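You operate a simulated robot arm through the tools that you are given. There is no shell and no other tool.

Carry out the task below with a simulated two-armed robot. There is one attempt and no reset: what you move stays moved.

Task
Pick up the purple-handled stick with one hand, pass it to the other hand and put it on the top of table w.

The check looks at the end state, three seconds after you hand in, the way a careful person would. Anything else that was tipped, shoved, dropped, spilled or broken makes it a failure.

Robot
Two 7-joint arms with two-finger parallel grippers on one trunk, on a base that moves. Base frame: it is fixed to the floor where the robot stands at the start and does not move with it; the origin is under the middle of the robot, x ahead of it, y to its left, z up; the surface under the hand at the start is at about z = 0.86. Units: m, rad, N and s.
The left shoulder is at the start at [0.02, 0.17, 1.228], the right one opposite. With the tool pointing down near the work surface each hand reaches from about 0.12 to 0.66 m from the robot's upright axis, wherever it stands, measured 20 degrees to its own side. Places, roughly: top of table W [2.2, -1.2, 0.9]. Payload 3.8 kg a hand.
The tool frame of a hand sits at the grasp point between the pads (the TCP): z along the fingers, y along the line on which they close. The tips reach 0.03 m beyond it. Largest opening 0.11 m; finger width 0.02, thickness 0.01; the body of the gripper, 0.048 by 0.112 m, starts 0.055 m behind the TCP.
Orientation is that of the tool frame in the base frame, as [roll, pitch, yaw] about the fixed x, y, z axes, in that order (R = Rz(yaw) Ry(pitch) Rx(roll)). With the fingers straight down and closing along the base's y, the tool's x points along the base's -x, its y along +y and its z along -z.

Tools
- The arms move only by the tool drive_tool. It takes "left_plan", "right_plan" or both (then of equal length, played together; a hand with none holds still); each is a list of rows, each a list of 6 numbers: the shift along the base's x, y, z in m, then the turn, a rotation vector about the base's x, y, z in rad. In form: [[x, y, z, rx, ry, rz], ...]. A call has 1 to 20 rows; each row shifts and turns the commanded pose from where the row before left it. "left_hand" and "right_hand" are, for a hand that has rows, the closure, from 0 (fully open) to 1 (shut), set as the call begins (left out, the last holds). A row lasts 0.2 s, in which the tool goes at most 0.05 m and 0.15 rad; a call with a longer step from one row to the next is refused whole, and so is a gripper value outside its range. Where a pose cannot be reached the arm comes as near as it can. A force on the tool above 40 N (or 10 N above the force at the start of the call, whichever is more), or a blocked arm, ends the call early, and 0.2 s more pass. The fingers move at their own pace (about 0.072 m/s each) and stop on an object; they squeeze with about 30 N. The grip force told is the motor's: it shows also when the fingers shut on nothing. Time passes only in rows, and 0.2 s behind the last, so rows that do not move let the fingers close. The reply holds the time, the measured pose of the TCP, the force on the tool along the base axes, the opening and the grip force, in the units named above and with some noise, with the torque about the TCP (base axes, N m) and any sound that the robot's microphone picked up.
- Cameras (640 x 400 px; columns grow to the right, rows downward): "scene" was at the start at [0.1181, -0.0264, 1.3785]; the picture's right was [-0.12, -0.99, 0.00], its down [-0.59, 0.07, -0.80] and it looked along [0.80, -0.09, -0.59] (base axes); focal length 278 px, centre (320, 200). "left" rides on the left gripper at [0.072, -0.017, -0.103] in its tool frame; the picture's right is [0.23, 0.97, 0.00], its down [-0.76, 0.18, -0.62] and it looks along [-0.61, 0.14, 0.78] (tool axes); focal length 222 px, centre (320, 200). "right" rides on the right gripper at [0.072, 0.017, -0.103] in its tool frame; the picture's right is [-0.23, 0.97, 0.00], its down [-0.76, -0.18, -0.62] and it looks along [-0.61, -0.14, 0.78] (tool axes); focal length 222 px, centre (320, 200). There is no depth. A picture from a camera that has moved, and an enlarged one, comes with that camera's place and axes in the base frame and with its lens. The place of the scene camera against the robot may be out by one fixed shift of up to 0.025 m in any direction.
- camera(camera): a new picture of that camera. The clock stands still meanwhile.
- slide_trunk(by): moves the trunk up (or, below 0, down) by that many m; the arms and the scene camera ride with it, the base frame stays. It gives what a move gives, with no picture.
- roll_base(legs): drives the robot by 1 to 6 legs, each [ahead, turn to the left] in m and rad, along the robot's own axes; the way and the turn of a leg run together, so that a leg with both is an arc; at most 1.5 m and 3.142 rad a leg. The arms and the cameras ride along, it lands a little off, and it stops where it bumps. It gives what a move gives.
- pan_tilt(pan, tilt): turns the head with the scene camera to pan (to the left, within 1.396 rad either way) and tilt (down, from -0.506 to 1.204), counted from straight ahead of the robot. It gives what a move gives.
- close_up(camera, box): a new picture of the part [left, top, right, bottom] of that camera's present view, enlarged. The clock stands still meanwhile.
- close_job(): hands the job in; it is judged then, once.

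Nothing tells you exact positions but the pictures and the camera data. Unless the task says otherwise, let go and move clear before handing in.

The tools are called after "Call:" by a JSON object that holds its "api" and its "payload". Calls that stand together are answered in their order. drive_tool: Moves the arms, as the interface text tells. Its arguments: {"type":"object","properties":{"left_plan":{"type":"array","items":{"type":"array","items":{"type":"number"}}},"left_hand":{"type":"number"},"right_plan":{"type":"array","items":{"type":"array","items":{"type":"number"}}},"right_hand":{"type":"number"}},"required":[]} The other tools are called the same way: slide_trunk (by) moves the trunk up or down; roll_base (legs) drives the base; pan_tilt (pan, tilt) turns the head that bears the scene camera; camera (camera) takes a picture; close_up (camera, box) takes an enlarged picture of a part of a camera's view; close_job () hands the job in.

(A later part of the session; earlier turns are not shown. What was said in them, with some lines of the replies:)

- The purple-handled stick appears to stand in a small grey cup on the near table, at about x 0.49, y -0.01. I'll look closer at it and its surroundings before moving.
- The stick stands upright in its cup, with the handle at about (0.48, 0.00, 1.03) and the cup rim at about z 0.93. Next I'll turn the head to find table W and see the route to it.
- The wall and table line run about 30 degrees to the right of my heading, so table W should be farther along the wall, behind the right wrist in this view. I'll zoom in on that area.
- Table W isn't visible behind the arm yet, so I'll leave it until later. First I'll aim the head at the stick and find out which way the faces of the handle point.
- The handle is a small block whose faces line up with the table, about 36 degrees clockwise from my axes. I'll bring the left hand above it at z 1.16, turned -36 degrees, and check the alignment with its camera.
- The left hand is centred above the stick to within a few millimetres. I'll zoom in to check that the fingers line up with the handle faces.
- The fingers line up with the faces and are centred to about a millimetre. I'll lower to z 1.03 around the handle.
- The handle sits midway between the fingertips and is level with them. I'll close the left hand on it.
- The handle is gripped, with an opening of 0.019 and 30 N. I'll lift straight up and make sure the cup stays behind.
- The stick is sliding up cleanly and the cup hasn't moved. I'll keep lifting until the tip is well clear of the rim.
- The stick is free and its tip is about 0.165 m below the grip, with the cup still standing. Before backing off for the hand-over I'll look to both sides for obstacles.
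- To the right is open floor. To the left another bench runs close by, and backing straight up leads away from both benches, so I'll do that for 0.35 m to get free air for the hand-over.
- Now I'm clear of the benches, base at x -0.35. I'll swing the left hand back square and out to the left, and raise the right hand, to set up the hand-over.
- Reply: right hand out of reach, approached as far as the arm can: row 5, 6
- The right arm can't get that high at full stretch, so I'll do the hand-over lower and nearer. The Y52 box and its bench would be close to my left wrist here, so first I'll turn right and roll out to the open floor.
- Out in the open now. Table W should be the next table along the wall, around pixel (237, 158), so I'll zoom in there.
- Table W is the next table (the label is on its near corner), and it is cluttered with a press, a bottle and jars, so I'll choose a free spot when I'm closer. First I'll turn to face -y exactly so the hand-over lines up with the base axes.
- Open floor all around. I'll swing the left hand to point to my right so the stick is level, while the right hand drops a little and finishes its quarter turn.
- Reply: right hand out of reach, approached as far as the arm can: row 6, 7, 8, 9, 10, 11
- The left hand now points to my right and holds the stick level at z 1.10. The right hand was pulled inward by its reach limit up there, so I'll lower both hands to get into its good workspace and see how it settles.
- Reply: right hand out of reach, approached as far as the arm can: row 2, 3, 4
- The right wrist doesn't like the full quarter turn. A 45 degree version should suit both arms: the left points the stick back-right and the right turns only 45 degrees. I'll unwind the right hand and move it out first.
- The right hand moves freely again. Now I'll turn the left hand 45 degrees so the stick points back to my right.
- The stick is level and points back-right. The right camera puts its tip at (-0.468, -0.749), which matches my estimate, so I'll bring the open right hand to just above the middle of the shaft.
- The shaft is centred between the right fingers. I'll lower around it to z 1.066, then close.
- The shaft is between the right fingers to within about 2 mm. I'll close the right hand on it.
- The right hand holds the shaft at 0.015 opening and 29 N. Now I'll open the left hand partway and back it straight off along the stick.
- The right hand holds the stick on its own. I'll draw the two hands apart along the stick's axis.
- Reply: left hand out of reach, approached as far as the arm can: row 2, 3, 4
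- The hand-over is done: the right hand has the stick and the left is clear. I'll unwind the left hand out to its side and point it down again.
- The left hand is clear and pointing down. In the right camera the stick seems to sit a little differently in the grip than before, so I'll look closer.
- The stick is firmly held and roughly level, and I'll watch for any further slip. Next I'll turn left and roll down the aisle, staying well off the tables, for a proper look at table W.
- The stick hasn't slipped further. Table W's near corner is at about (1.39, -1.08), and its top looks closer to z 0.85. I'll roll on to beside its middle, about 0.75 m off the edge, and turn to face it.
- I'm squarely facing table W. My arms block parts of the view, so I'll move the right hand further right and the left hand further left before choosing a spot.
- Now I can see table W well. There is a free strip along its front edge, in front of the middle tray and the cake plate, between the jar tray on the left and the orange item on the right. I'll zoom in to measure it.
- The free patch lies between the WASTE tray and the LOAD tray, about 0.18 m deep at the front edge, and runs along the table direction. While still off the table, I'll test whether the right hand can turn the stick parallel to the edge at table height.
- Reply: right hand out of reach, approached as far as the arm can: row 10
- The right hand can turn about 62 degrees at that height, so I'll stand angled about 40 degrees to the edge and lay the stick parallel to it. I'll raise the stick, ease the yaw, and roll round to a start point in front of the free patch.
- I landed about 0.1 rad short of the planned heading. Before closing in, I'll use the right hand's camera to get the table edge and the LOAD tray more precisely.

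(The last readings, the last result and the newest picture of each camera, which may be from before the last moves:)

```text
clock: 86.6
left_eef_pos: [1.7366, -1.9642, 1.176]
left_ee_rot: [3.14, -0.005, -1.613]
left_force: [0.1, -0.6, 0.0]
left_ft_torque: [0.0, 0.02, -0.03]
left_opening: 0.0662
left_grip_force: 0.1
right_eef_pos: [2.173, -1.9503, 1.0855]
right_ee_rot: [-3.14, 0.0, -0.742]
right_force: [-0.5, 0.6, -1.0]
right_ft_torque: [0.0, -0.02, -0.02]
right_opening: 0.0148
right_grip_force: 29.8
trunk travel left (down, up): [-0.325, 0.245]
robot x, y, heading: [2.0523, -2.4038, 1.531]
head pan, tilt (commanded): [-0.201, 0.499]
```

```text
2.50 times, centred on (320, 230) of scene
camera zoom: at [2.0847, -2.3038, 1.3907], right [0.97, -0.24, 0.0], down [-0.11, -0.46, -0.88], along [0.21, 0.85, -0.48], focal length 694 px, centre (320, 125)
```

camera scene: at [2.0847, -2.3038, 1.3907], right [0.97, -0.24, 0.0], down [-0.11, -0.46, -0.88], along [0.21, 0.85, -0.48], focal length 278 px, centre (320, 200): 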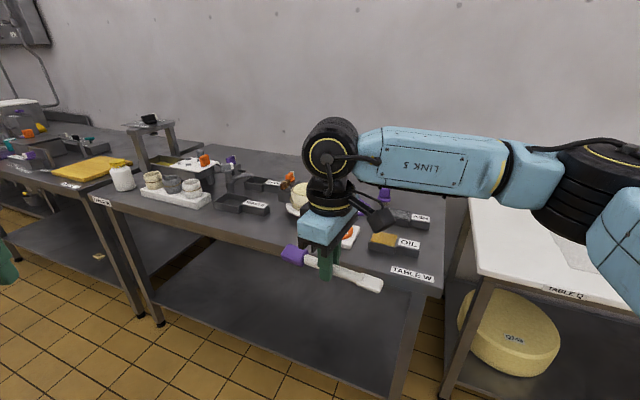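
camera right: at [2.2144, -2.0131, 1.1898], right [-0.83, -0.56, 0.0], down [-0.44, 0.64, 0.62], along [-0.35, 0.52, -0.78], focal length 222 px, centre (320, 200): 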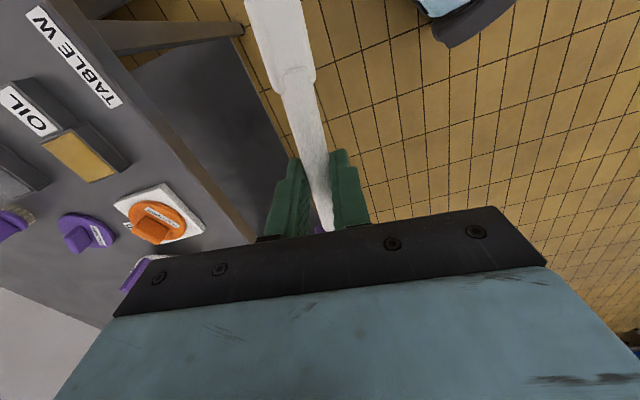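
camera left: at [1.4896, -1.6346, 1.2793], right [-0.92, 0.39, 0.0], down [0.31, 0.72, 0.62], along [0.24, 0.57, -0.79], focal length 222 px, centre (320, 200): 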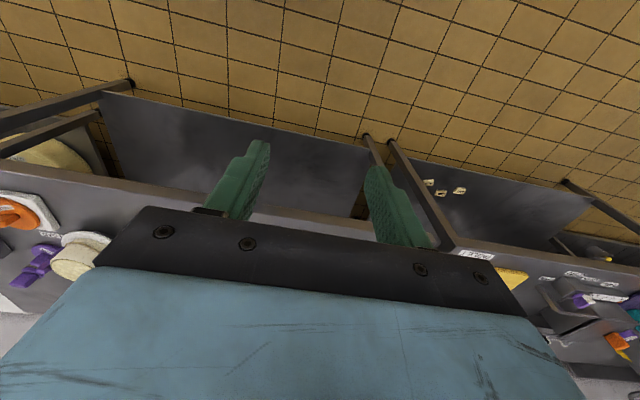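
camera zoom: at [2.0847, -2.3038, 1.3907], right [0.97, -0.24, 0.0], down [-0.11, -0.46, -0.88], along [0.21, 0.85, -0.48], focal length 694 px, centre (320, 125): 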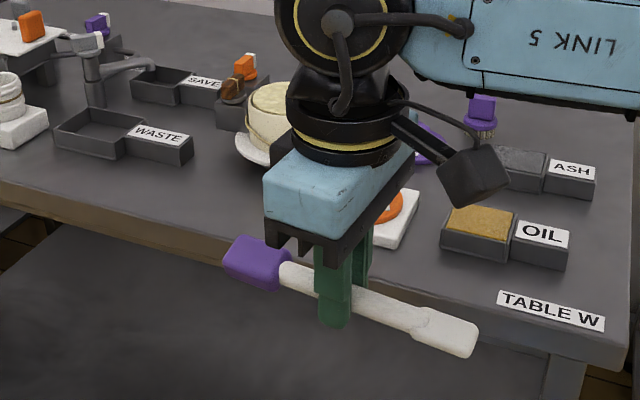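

The free patch is confirmed, and the LOAD tray's nearest corner is at about (2.22, -1.60). I'll correct the heading and roll forward until the stick is above the patch, still high over everything.

Call:
{"api": "roll_base", "payload": {"legs": [[0, 0.11], [0.4, 0]]}}

Call:
{"api": "pan_tilt", "payload": {"pan": -0.1, "tilt": 0.7}}

Call:
{"api": "camera", "payload": {"camera": "scene"}}

Call:
{"api": "camera", "payload": {"camera": "right"}}

Call:
{"api": "camera", "payload": {"camera": "left"}}

```text
clock: 89.6
left_eef_pos: [1.6631, -1.6041, 1.1756]
left_ee_rot: [-3.141, -0.007, -1.504]
left_force: [0.0, 1.2, 0.9]
left_ft_torque: [-0.02, 0.03, 0.01]
left_opening: 0.066
left_grip_force: 0.0
right_eef_pos: [2.095, -1.5431, 1.0856]
right_ee_rot: [-3.141, -0.001, -0.629]
right_force: [-0.2, -0.3, -0.4]
right_ft_torque: [0.0, -0.02, -0.01]
right_opening: 0.015
right_grip_force: 30.2
trunk travel left (down, up): [-0.325, 0.245]
robot x, y, heading: [2.0188, -1.9994, 1.643]
head pan, tilt (commanded): [-0.201, 0.499]
```

```text
clock: 90.3
left_eef_pos: [1.6641, -1.6038, 1.1758]
left_ee_rot: [-3.139, -0.005, -1.502]
left_force: [0.1, 0.8, -0.1]
left_ft_torque: [0.01, 0.02, -0.02]
left_opening: 0.0662
left_grip_force: 0.0
right_eef_pos: [2.0953, -1.5433, 1.0856]
right_ee_rot: [-3.14, -0.001, -0.631]
right_force: [-0.5, -0.4, -0.4]
right_ft_torque: [-0.03, 0.0, -0.01]
right_opening: 0.015
right_grip_force: 30.4
trunk travel left (down, up): [-0.325, 0.245]
robot x, y, heading: [2.0245, -1.9964, 1.641]
head pan, tilt (commanded): [-0.099, 0.7]
```

```text
taken
camera scene: at [2.0355, -1.9103, 1.373], right [1.0, -0.03, 0.0], down [-0.02, -0.64, -0.77], along [0.02, 0.77, -0.64], focal length 278 px, centre (320, 200)
```

scene: 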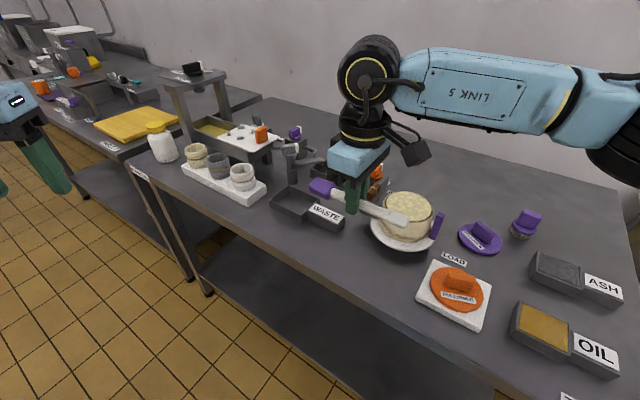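

```text
taken
camera right: at [2.1431, -1.6003, 1.1899], right [-0.76, -0.65, 0.0], down [-0.51, 0.59, 0.62], along [-0.41, 0.47, -0.78], focal length 222 px, centre (320, 200)
```

right: 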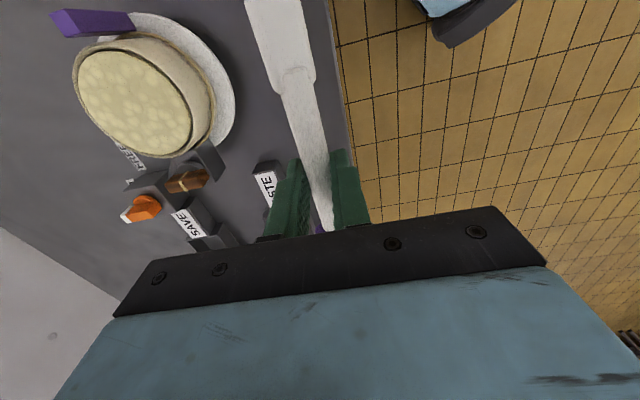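

```text
taken
camera left: at [1.685, -1.6747, 1.2793], right [-0.96, -0.29, 0.0], down [-0.23, 0.75, 0.62], along [-0.18, 0.59, -0.78], focal length 222 px, centre (320, 200)
```

left: 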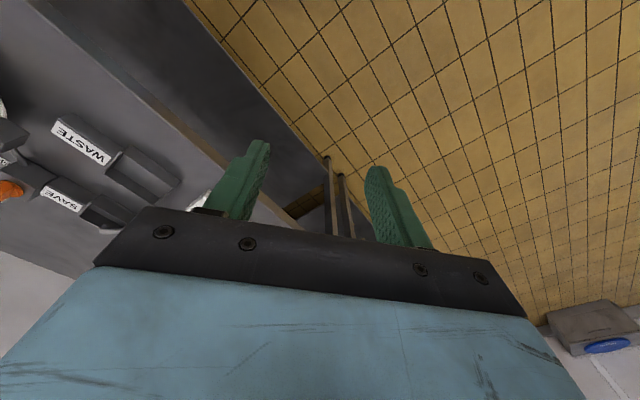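

The stick is now over the front edge zone and parallel to the edge, which I measure at n = -0.037. I'll move it 2 cm further in, then lower to 0.93, which is still clear of the table, and check.

Call:
{"api": "drive_tool", "payload": {"right_plan": [[0.0065, 0.009, 0, 0, 0, 0], [0.0065, 0.009, 0, 0, 0, 0], [0, 0, -0.03, 0, 0, 0], [0, 0, -0.03, 0, 0, 0], [0, 0, -0.03, 0, 0, 0], [0, 0, -0.03, 0, 0, 0], [0, 0, -0.02, 0, 0, 0], [0, 0, -0.015, 0, 0, 0], [0, 0, 0, 0, 0, 0]]}}

Call:
{"api": "camera", "payload": {"camera": "scene"}}

Call:
{"api": "camera", "payload": {"camera": "right"}}

Call:
{"api": "close_up", "payload": {"camera": "scene", "box": [230, 120, 500, 340]}}

```text
clock: 92.3
left_eef_pos: [1.6631, -1.6042, 1.1766]
left_ee_rot: [3.141, -0.005, -1.503]
left_force: [0.3, 0.2, -0.1]
left_ft_torque: [0.01, -0.01, -0.03]
left_opening: 0.066
left_grip_force: 0.1
right_eef_pos: [2.1056, -1.5261, 0.9298]
right_ee_rot: [-3.14, 0.0, -0.63]
right_force: [0.2, 0.1, -0.5]
right_ft_torque: [0.01, -0.01, 0.01]
right_opening: 0.015
right_grip_force: 30.3
trunk travel left (down, up): [-0.325, 0.245]
robot x, y, heading: [2.0229, -2.0004, 1.644]
head pan, tilt (commanded): [-0.099, 0.7]
```

```text
taken
camera scene: at [2.0355, -1.9102, 1.373], right [1.0, -0.03, 0.0], down [-0.02, -0.64, -0.76], along [0.02, 0.76, -0.64], focal length 278 px, centre (320, 200)
```

scene: 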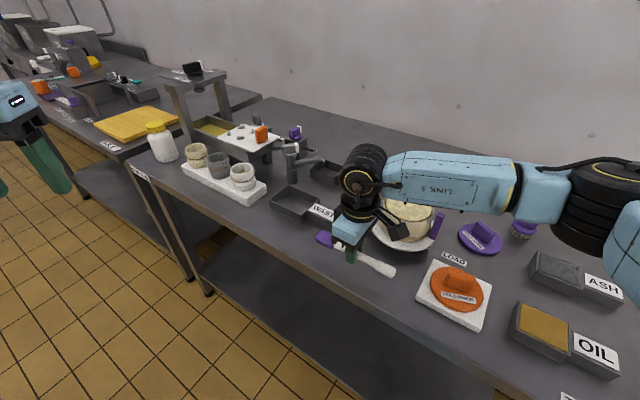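

```text
taken
camera right: at [2.1543, -1.5831, 1.0348], right [-0.76, -0.65, 0.0], down [-0.51, 0.59, 0.62], along [-0.41, 0.47, -0.78], focal length 222 px, centre (320, 200)
```

right: 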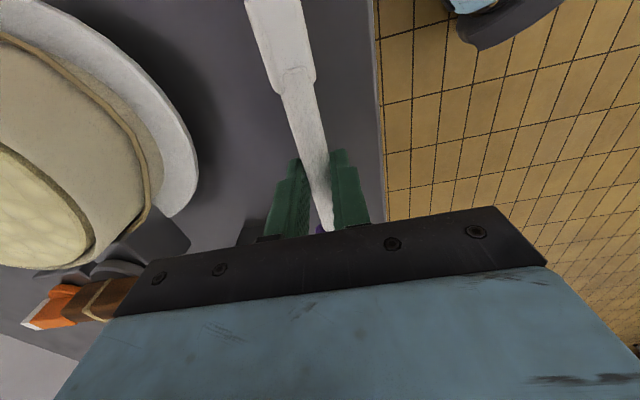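

```text
1.82 times, centred on (365, 230) of scene
camera zoom: at [2.0355, -1.9102, 1.373], right [1.0, -0.03, 0.0], down [-0.02, -0.64, -0.76], along [0.02, 0.76, -0.64], focal length 505 px, centre (238, 146)
```

zoom: 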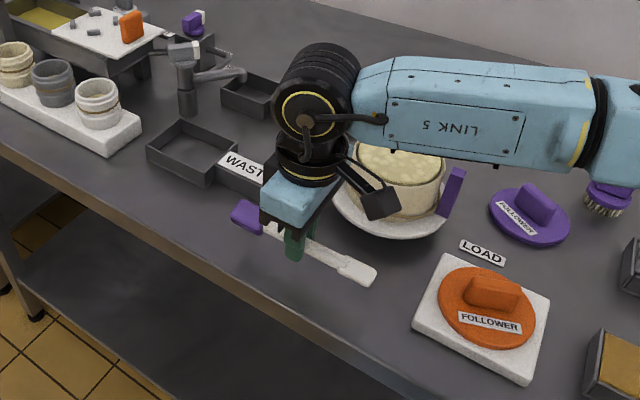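

All clear: the stick sits midway between the table edge and the WASTE tray, with the cake plate about 9 cm away. I'll lower in small steps and watch the force.

Call:
{"api": "drive_tool", "payload": {"right_plan": [[0, 0, -0.01, 0, 0, 0], [0, 0, -0.01, 0, 0, 0], [0, 0, -0.008, 0, 0, 0], [0, 0, 0, 0, 0, 0]]}}

Call:
{"api": "close_up", "payload": {"camera": "scene", "box": [270, 180, 430, 300]}}

Call:
{"api": "camera", "payload": {"camera": "right"}}

```text
clock: 93.3
left_eef_pos: [1.6637, -1.6029, 1.1763]
left_ee_rot: [3.141, -0.006, -1.502]
left_force: [-0.1, -0.1, -0.3]
left_ft_torque: [-0.04, 0.0, 0.02]
left_opening: 0.0659
left_grip_force: 0.0
right_eef_pos: [2.1065, -1.5275, 0.9027]
right_ee_rot: [-3.141, 0.0, -0.631]
right_force: [-0.1, -0.5, 0.2]
right_ft_torque: [-0.01, -0.04, 0.02]
right_opening: 0.0151
right_grip_force: 30.1
trunk travel left (down, up): [-0.325, 0.245]
robot x, y, heading: [2.0251, -1.9994, 1.645]
head pan, tilt (commanded): [-0.099, 0.7]
```

```text
3.33 times, centred on (350, 240) of scene
camera zoom: at [2.0355, -1.9101, 1.373], right [1.0, -0.03, 0.0], down [-0.02, -0.64, -0.76], along [0.02, 0.76, -0.64], focal length 925 px, centre (220, 67)
```

zoom: 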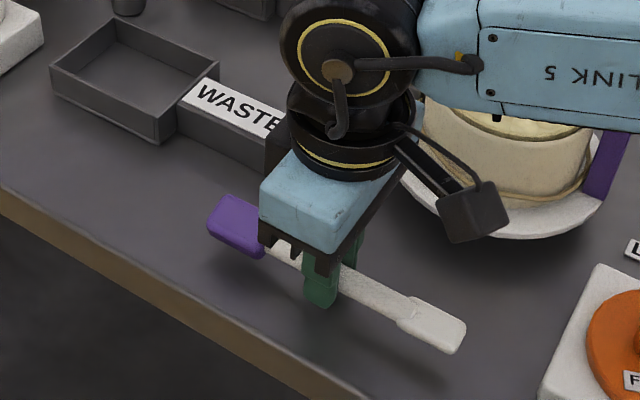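

```text
taken
camera right: at [2.1548, -1.5829, 1.0061], right [-0.76, -0.65, 0.0], down [-0.51, 0.59, 0.62], along [-0.41, 0.47, -0.78], focal length 222 px, centre (320, 200)
```

right: 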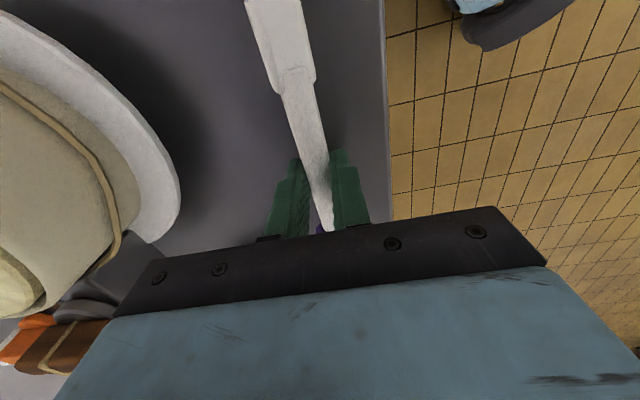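

There's still a gap, judging by the shadow, and no contact force. I'll lower further in 5 mm steps.

Call:
{"api": "drive_tool", "payload": {"right_plan": [[0, 0, -0.005, 0, 0, 0], [0, 0, -0.005, 0, 0, 0], [0, 0, 0, 0, 0, 0]]}}

Call:
{"api": "close_up", "payload": {"camera": "scene", "box": [290, 210, 410, 300]}}

```text
clock: 94.1
left_eef_pos: [1.6633, -1.604, 1.1758]
left_ee_rot: [-3.141, -0.005, -1.503]
left_force: [-1.1, -0.6, 0.4]
left_ft_torque: [0.0, 0.03, 0.02]
left_opening: 0.0659
left_grip_force: 0.1
right_eef_pos: [2.1062, -1.5249, 0.8914]
right_ee_rot: [-3.14, 0.0, -0.629]
right_force: [0.1, 0.7, -0.9]
right_ft_torque: [0.0, -0.03, 0.03]
right_opening: 0.0153
right_grip_force: 30.0
trunk travel left (down, up): [-0.325, 0.245]
robot x, y, heading: [2.0248, -2.0022, 1.638]
head pan, tilt (commanded): [-0.099, 0.7]
```

```text
4.44 times, centred on (350, 255) of scene
camera zoom: at [2.0355, -1.9101, 1.373], right [1.0, -0.03, 0.0], down [-0.02, -0.64, -0.76], along [0.02, 0.76, -0.64], focal length 1234 px, centre (187, -44)
```

zoom: 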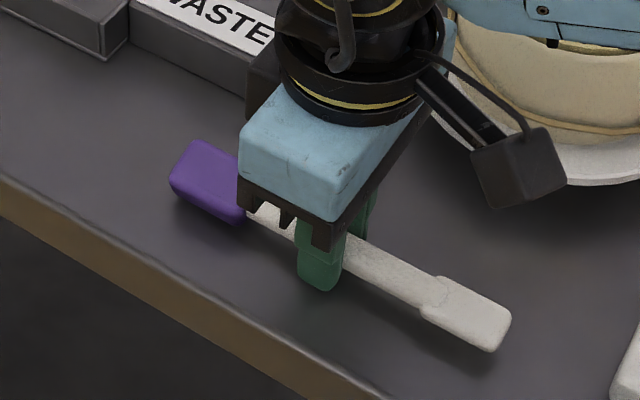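

Nearly down: shadows are close and there's still no contact force. A few more millimetres.

Call:
{"api": "drive_tool", "payload": {"right_plan": [[0, 0, -0.004, 0, 0, 0], [0, 0, -0.003, 0, 0, 0], [0, 0, 0, 0, 0, 0]]}}

Call:
{"api": "close_up", "payload": {"camera": "scene", "box": [290, 210, 410, 300]}}

```text
clock: 95.0
left_eef_pos: [1.665, -1.6053, 1.1771]
left_ee_rot: [-3.141, -0.002, -1.502]
left_force: [0.2, -0.2, -0.2]
left_ft_torque: [-0.01, 0.02, -0.01]
left_opening: 0.0657
left_grip_force: 0.0
right_eef_pos: [2.1079, -1.5264, 0.8898]
right_ee_rot: [-3.136, 0.008, -0.63]
right_force: [3.9, -8.9, 16.6]
right_ft_torque: [-0.54, -0.11, 0.04]
right_opening: 0.015
right_grip_force: 29.6
trunk travel left (down, up): [-0.325, 0.245]
robot x, y, heading: [2.0266, -1.9986, 1.645]
head pan, tilt (commanded): [-0.099, 0.7]
stopped in row 3 (right hand): the force on the tool passed its limit at 41 N (the readings are from after the stop); the commanded pose is now the measured one
```

```text
4.44 times, centred on (350, 255) of scene
camera zoom: at [2.0361, -1.912, 1.373], right [1.0, -0.03, 0.0], down [-0.02, -0.64, -0.77], along [0.02, 0.77, -0.64], focal length 1234 px, centre (187, -44)
```

zoom: 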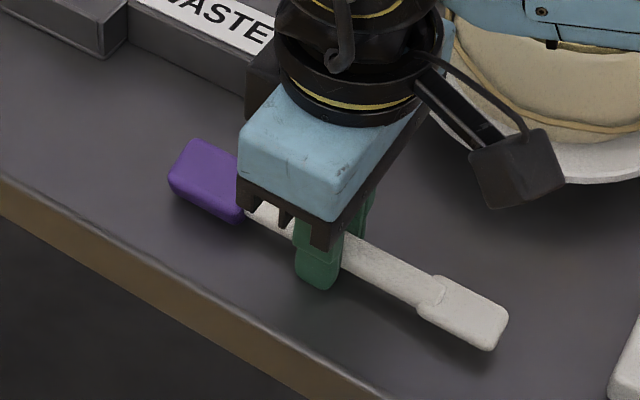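

The fingertips touched the table at TCP z 0.890, so the top is at 0.86. I'll ease up a millimetre to take off the load, then open the hand partway.

Call:
{"api": "drive_tool", "payload": {"right_plan": [[0, 0, 0.0015, 0, 0, 0], [0, 0, 0, 0, 0, 0]]}}

```text
clock: 95.7
left_eef_pos: [1.6642, -1.6039, 1.1757]
left_ee_rot: [-3.14, -0.005, -1.504]
left_force: [0.6, -1.2, 0.3]
left_ft_torque: [0.04, -0.02, 0.01]
left_opening: 0.066
left_grip_force: 0.1
right_eef_pos: [2.107, -1.5253, 0.8907]
right_ee_rot: [-3.139, 0.008, -0.63]
right_force: [-1.1, -5.0, 3.8]
right_ft_torque: [-0.2, 0.04, 0.02]
right_opening: 0.0152
right_grip_force: 30.0
trunk travel left (down, up): [-0.325, 0.245]
robot x, y, heading: [2.0236, -2.0025, 1.637]
head pan, tilt (commanded): [-0.099, 0.7]
```

Only a light contact remains. I'll open the right hand.

Call:
{"api": "drive_tool", "payload": {"right_plan": [[0, 0, 0, 0, 0, 0], [0, 0, 0, 0, 0, 0], [0, 0, 0, 0, 0, 0], [0, 0, 0, 0, 0, 0]], "right_hand": 0.55}}

Call:
{"api": "close_up", "payload": {"camera": "scene", "box": [290, 210, 410, 300]}}

Call:
{"api": "camera", "payload": {"camera": "right"}}

```text
clock: 96.7
left_eef_pos: [1.6631, -1.6029, 1.1754]
left_ee_rot: [-3.141, -0.005, -1.503]
left_force: [-0.2, 0.0, 0.0]
left_ft_torque: [0.01, -0.03, 0.01]
left_opening: 0.0661
left_grip_force: 0.0
right_eef_pos: [2.108, -1.5242, 0.89]
right_ee_rot: [-3.136, 0.006, -0.63]
right_force: [3.0, 4.6, 5.8]
right_ft_torque: [-0.05, -0.02, 0.04]
right_opening: 0.047
right_grip_force: 0.0
trunk travel left (down, up): [-0.325, 0.245]
robot x, y, heading: [2.0266, -1.9991, 1.642]
head pan, tilt (commanded): [-0.099, 0.7]
```

```text
4.44 times, centred on (350, 255) of scene
camera zoom: at [2.0359, -1.9101, 1.373], right [1.0, -0.03, 0.0], down [-0.02, -0.64, -0.76], along [0.02, 0.76, -0.64], focal length 1234 px, centre (187, -44)
```

zoom: 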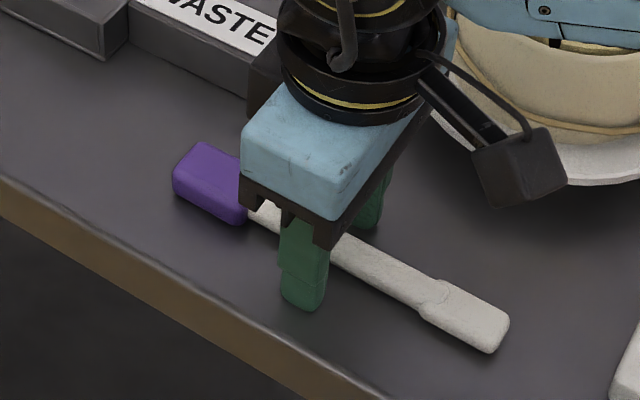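

```text
taken
camera right: at [2.1564, -1.5812, 0.9936], right [-0.76, -0.65, 0.0], down [-0.51, 0.59, 0.63], along [-0.41, 0.48, -0.78], focal length 222 px, centre (320, 200)
```

right: 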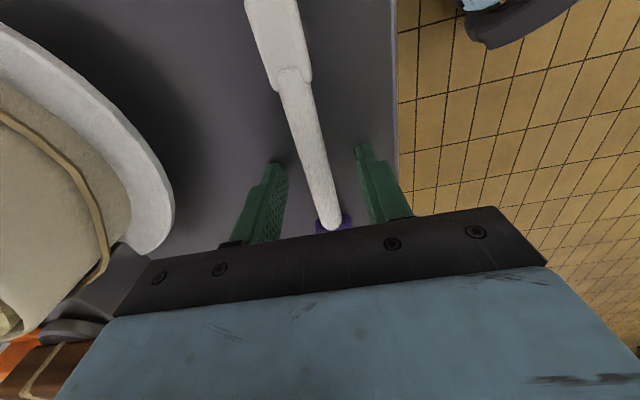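

The stick has settled flat on the table and the fingers are clear of it. I'll lift the right hand straight up.

Call:
{"api": "drive_tool", "payload": {"right_plan": [[0, 0, 0.01, 0, 0, 0], [0, 0, 0.02, 0, 0, 0], [0, 0, 0.03, 0, 0, 0], [0, 0, 0.03, 0, 0, 0], [0, 0, 0.03, 0, 0, 0], [0, 0, 0.03, 0, 0, 0], [0, 0, 0.03, 0, 0, 0], [0, 0, 0, 0, 0, 0]]}}

Call:
{"api": "camera", "payload": {"camera": "scene"}}

Call:
{"api": "camera", "payload": {"camera": "right"}}

```text
clock: 98.5
left_eef_pos: [1.6638, -1.6035, 1.1749]
left_ee_rot: [3.14, -0.005, -1.504]
left_force: [-0.1, -0.2, 0.5]
left_ft_torque: [-0.01, -0.01, -0.02]
left_opening: 0.0661
left_grip_force: 0.3
right_eef_pos: [2.1095, -1.5223, 1.0707]
right_ee_rot: [-3.138, 0.004, -0.631]
right_force: [0.4, 0.5, -0.4]
right_ft_torque: [0.0, -0.01, -0.04]
right_opening: 0.0494
right_grip_force: 0.0
trunk travel left (down, up): [-0.325, 0.245]
robot x, y, heading: [2.0206, -2.0004, 1.643]
head pan, tilt (commanded): [-0.099, 0.7]
```

```text
taken
camera scene: at [2.0357, -1.91, 1.3729], right [1.0, -0.03, 0.0], down [-0.02, -0.64, -0.76], along [0.02, 0.76, -0.64], focal length 278 px, centre (320, 200)
```

scene: 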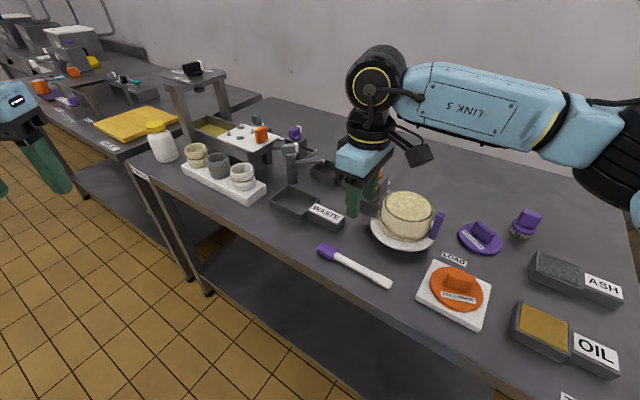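

```text
taken
camera right: at [2.1564, -1.5803, 1.1745], right [-0.76, -0.65, 0.0], down [-0.51, 0.59, 0.63], along [-0.41, 0.48, -0.78], focal length 222 px, centre (320, 200)
```

right: 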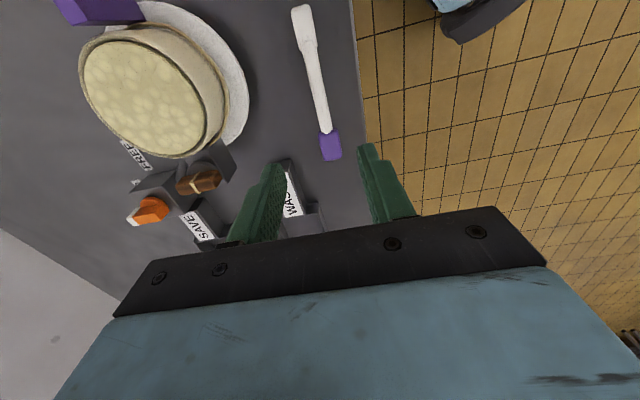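

The stick lies flat on table W, well inside the edge, and nothing around it has moved. I'll back straight off the way I came so the arms clear the table, then take a final look.

Call:
{"api": "roll_base", "payload": {"legs": [[-0.4, 0]]}}

Call:
{"api": "pan_tilt", "payload": {"pan": 0.0, "tilt": 0.5}}

Call:
{"api": "camera", "payload": {"camera": "scene"}}

Call:
{"api": "close_up", "payload": {"camera": "scene", "box": [200, 140, 440, 300]}}

```text
clock: 100.9
left_eef_pos: [1.692, -1.9974, 1.1761]
left_ee_rot: [-3.141, -0.004, -1.5]
left_force: [-0.8, -0.7, 0.6]
left_ft_torque: [-0.01, -0.01, -0.01]
left_opening: 0.0661
left_grip_force: 0.1
right_eef_pos: [2.1349, -1.9168, 1.071]
right_ee_rot: [-3.136, 0.005, -0.628]
right_force: [0.3, -0.4, 0.5]
right_ft_torque: [0.03, 0.01, 0.01]
right_opening: 0.0493
right_grip_force: 0.1
trunk travel left (down, up): [-0.325, 0.245]
robot x, y, heading: [2.0521, -2.3962, 1.644]
head pan, tilt (commanded): [-0.099, 0.7]
```

```text
clock: 101.7
left_eef_pos: [1.6914, -1.9971, 1.1764]
left_ee_rot: [3.141, -0.004, -1.501]
left_force: [-0.1, 0.3, -0.2]
left_ft_torque: [0.0, 0.03, -0.03]
left_opening: 0.0661
left_grip_force: 0.0
right_eef_pos: [2.1345, -1.9157, 1.0706]
right_ee_rot: [-3.138, 0.005, -0.628]
right_force: [0.6, 0.2, 0.0]
right_ft_torque: [-0.01, 0.04, -0.01]
right_opening: 0.0495
right_grip_force: 0.1
trunk travel left (down, up): [-0.325, 0.245]
robot x, y, heading: [2.0548, -2.3923, 1.643]
head pan, tilt (commanded): [0.0, 0.499]
```

```text
taken
camera scene: at [2.0549, -2.2971, 1.3906], right [1.0, 0.07, 0.0], down [0.03, -0.48, -0.88], along [-0.06, 0.88, -0.48], focal length 278 px, centre (320, 200)
```

scene: 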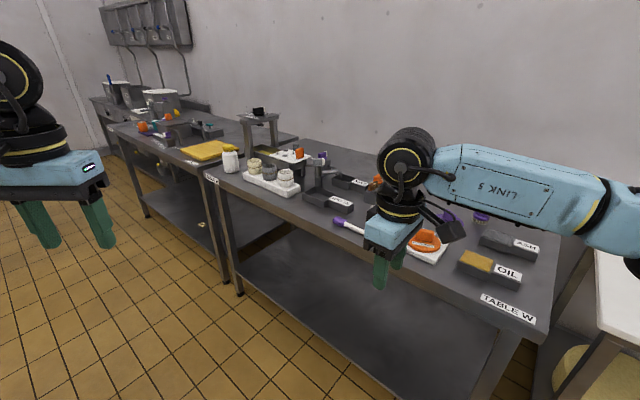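

```text
2.50 times, centred on (320, 220) of scene
camera zoom: at [2.0549, -2.2971, 1.3906], right [1.0, 0.07, 0.0], down [0.03, -0.48, -0.88], along [-0.06, 0.88, -0.48], focal length 694 px, centre (320, 150)
```

zoom: 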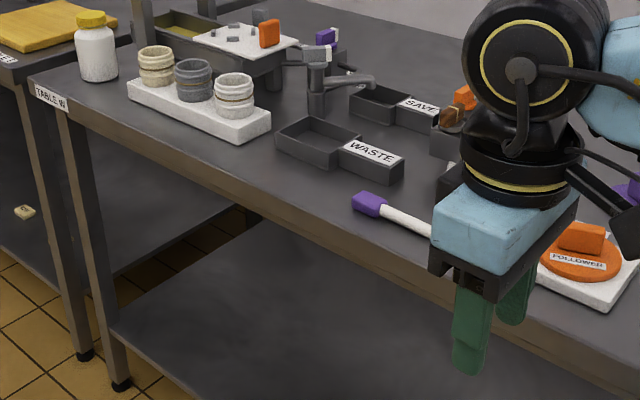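

The stick rests on the top of table W, both hands are empty and clear, and the neighbouring items stand as before. I'm handing the job in.

Call:
{"api": "close_job", "payload": {}}

```text
The job is handed in.
```

The purple-handled stick is now lying flat on top of table W, in the open strip at the front edge between the WASTE and LOAD trays. I've handed the job in and don't have the result of the check.

- **Pick-up:** the left hand lifted the stick straight out of its cup on the first table, and the cup stayed standing.
- **Hand-over:** I backed away from the tables and passed the stick to the right hand over open floor. It may have shifted about a centimetre in the grip as the left hand let go; it was not dropped.
- **Placing:** the fingertips pressed on table W at about 41 N as they touched down, which stopped that move. I eased up, opened the hand, and the stick settled flat about 5 cm in from the edge.

The last pictures show nothing tipped or shoved on table W, though the right arm hid part of that view. I didn't look at the first table again after leaving it. Both hands are empty and clear of the tables.
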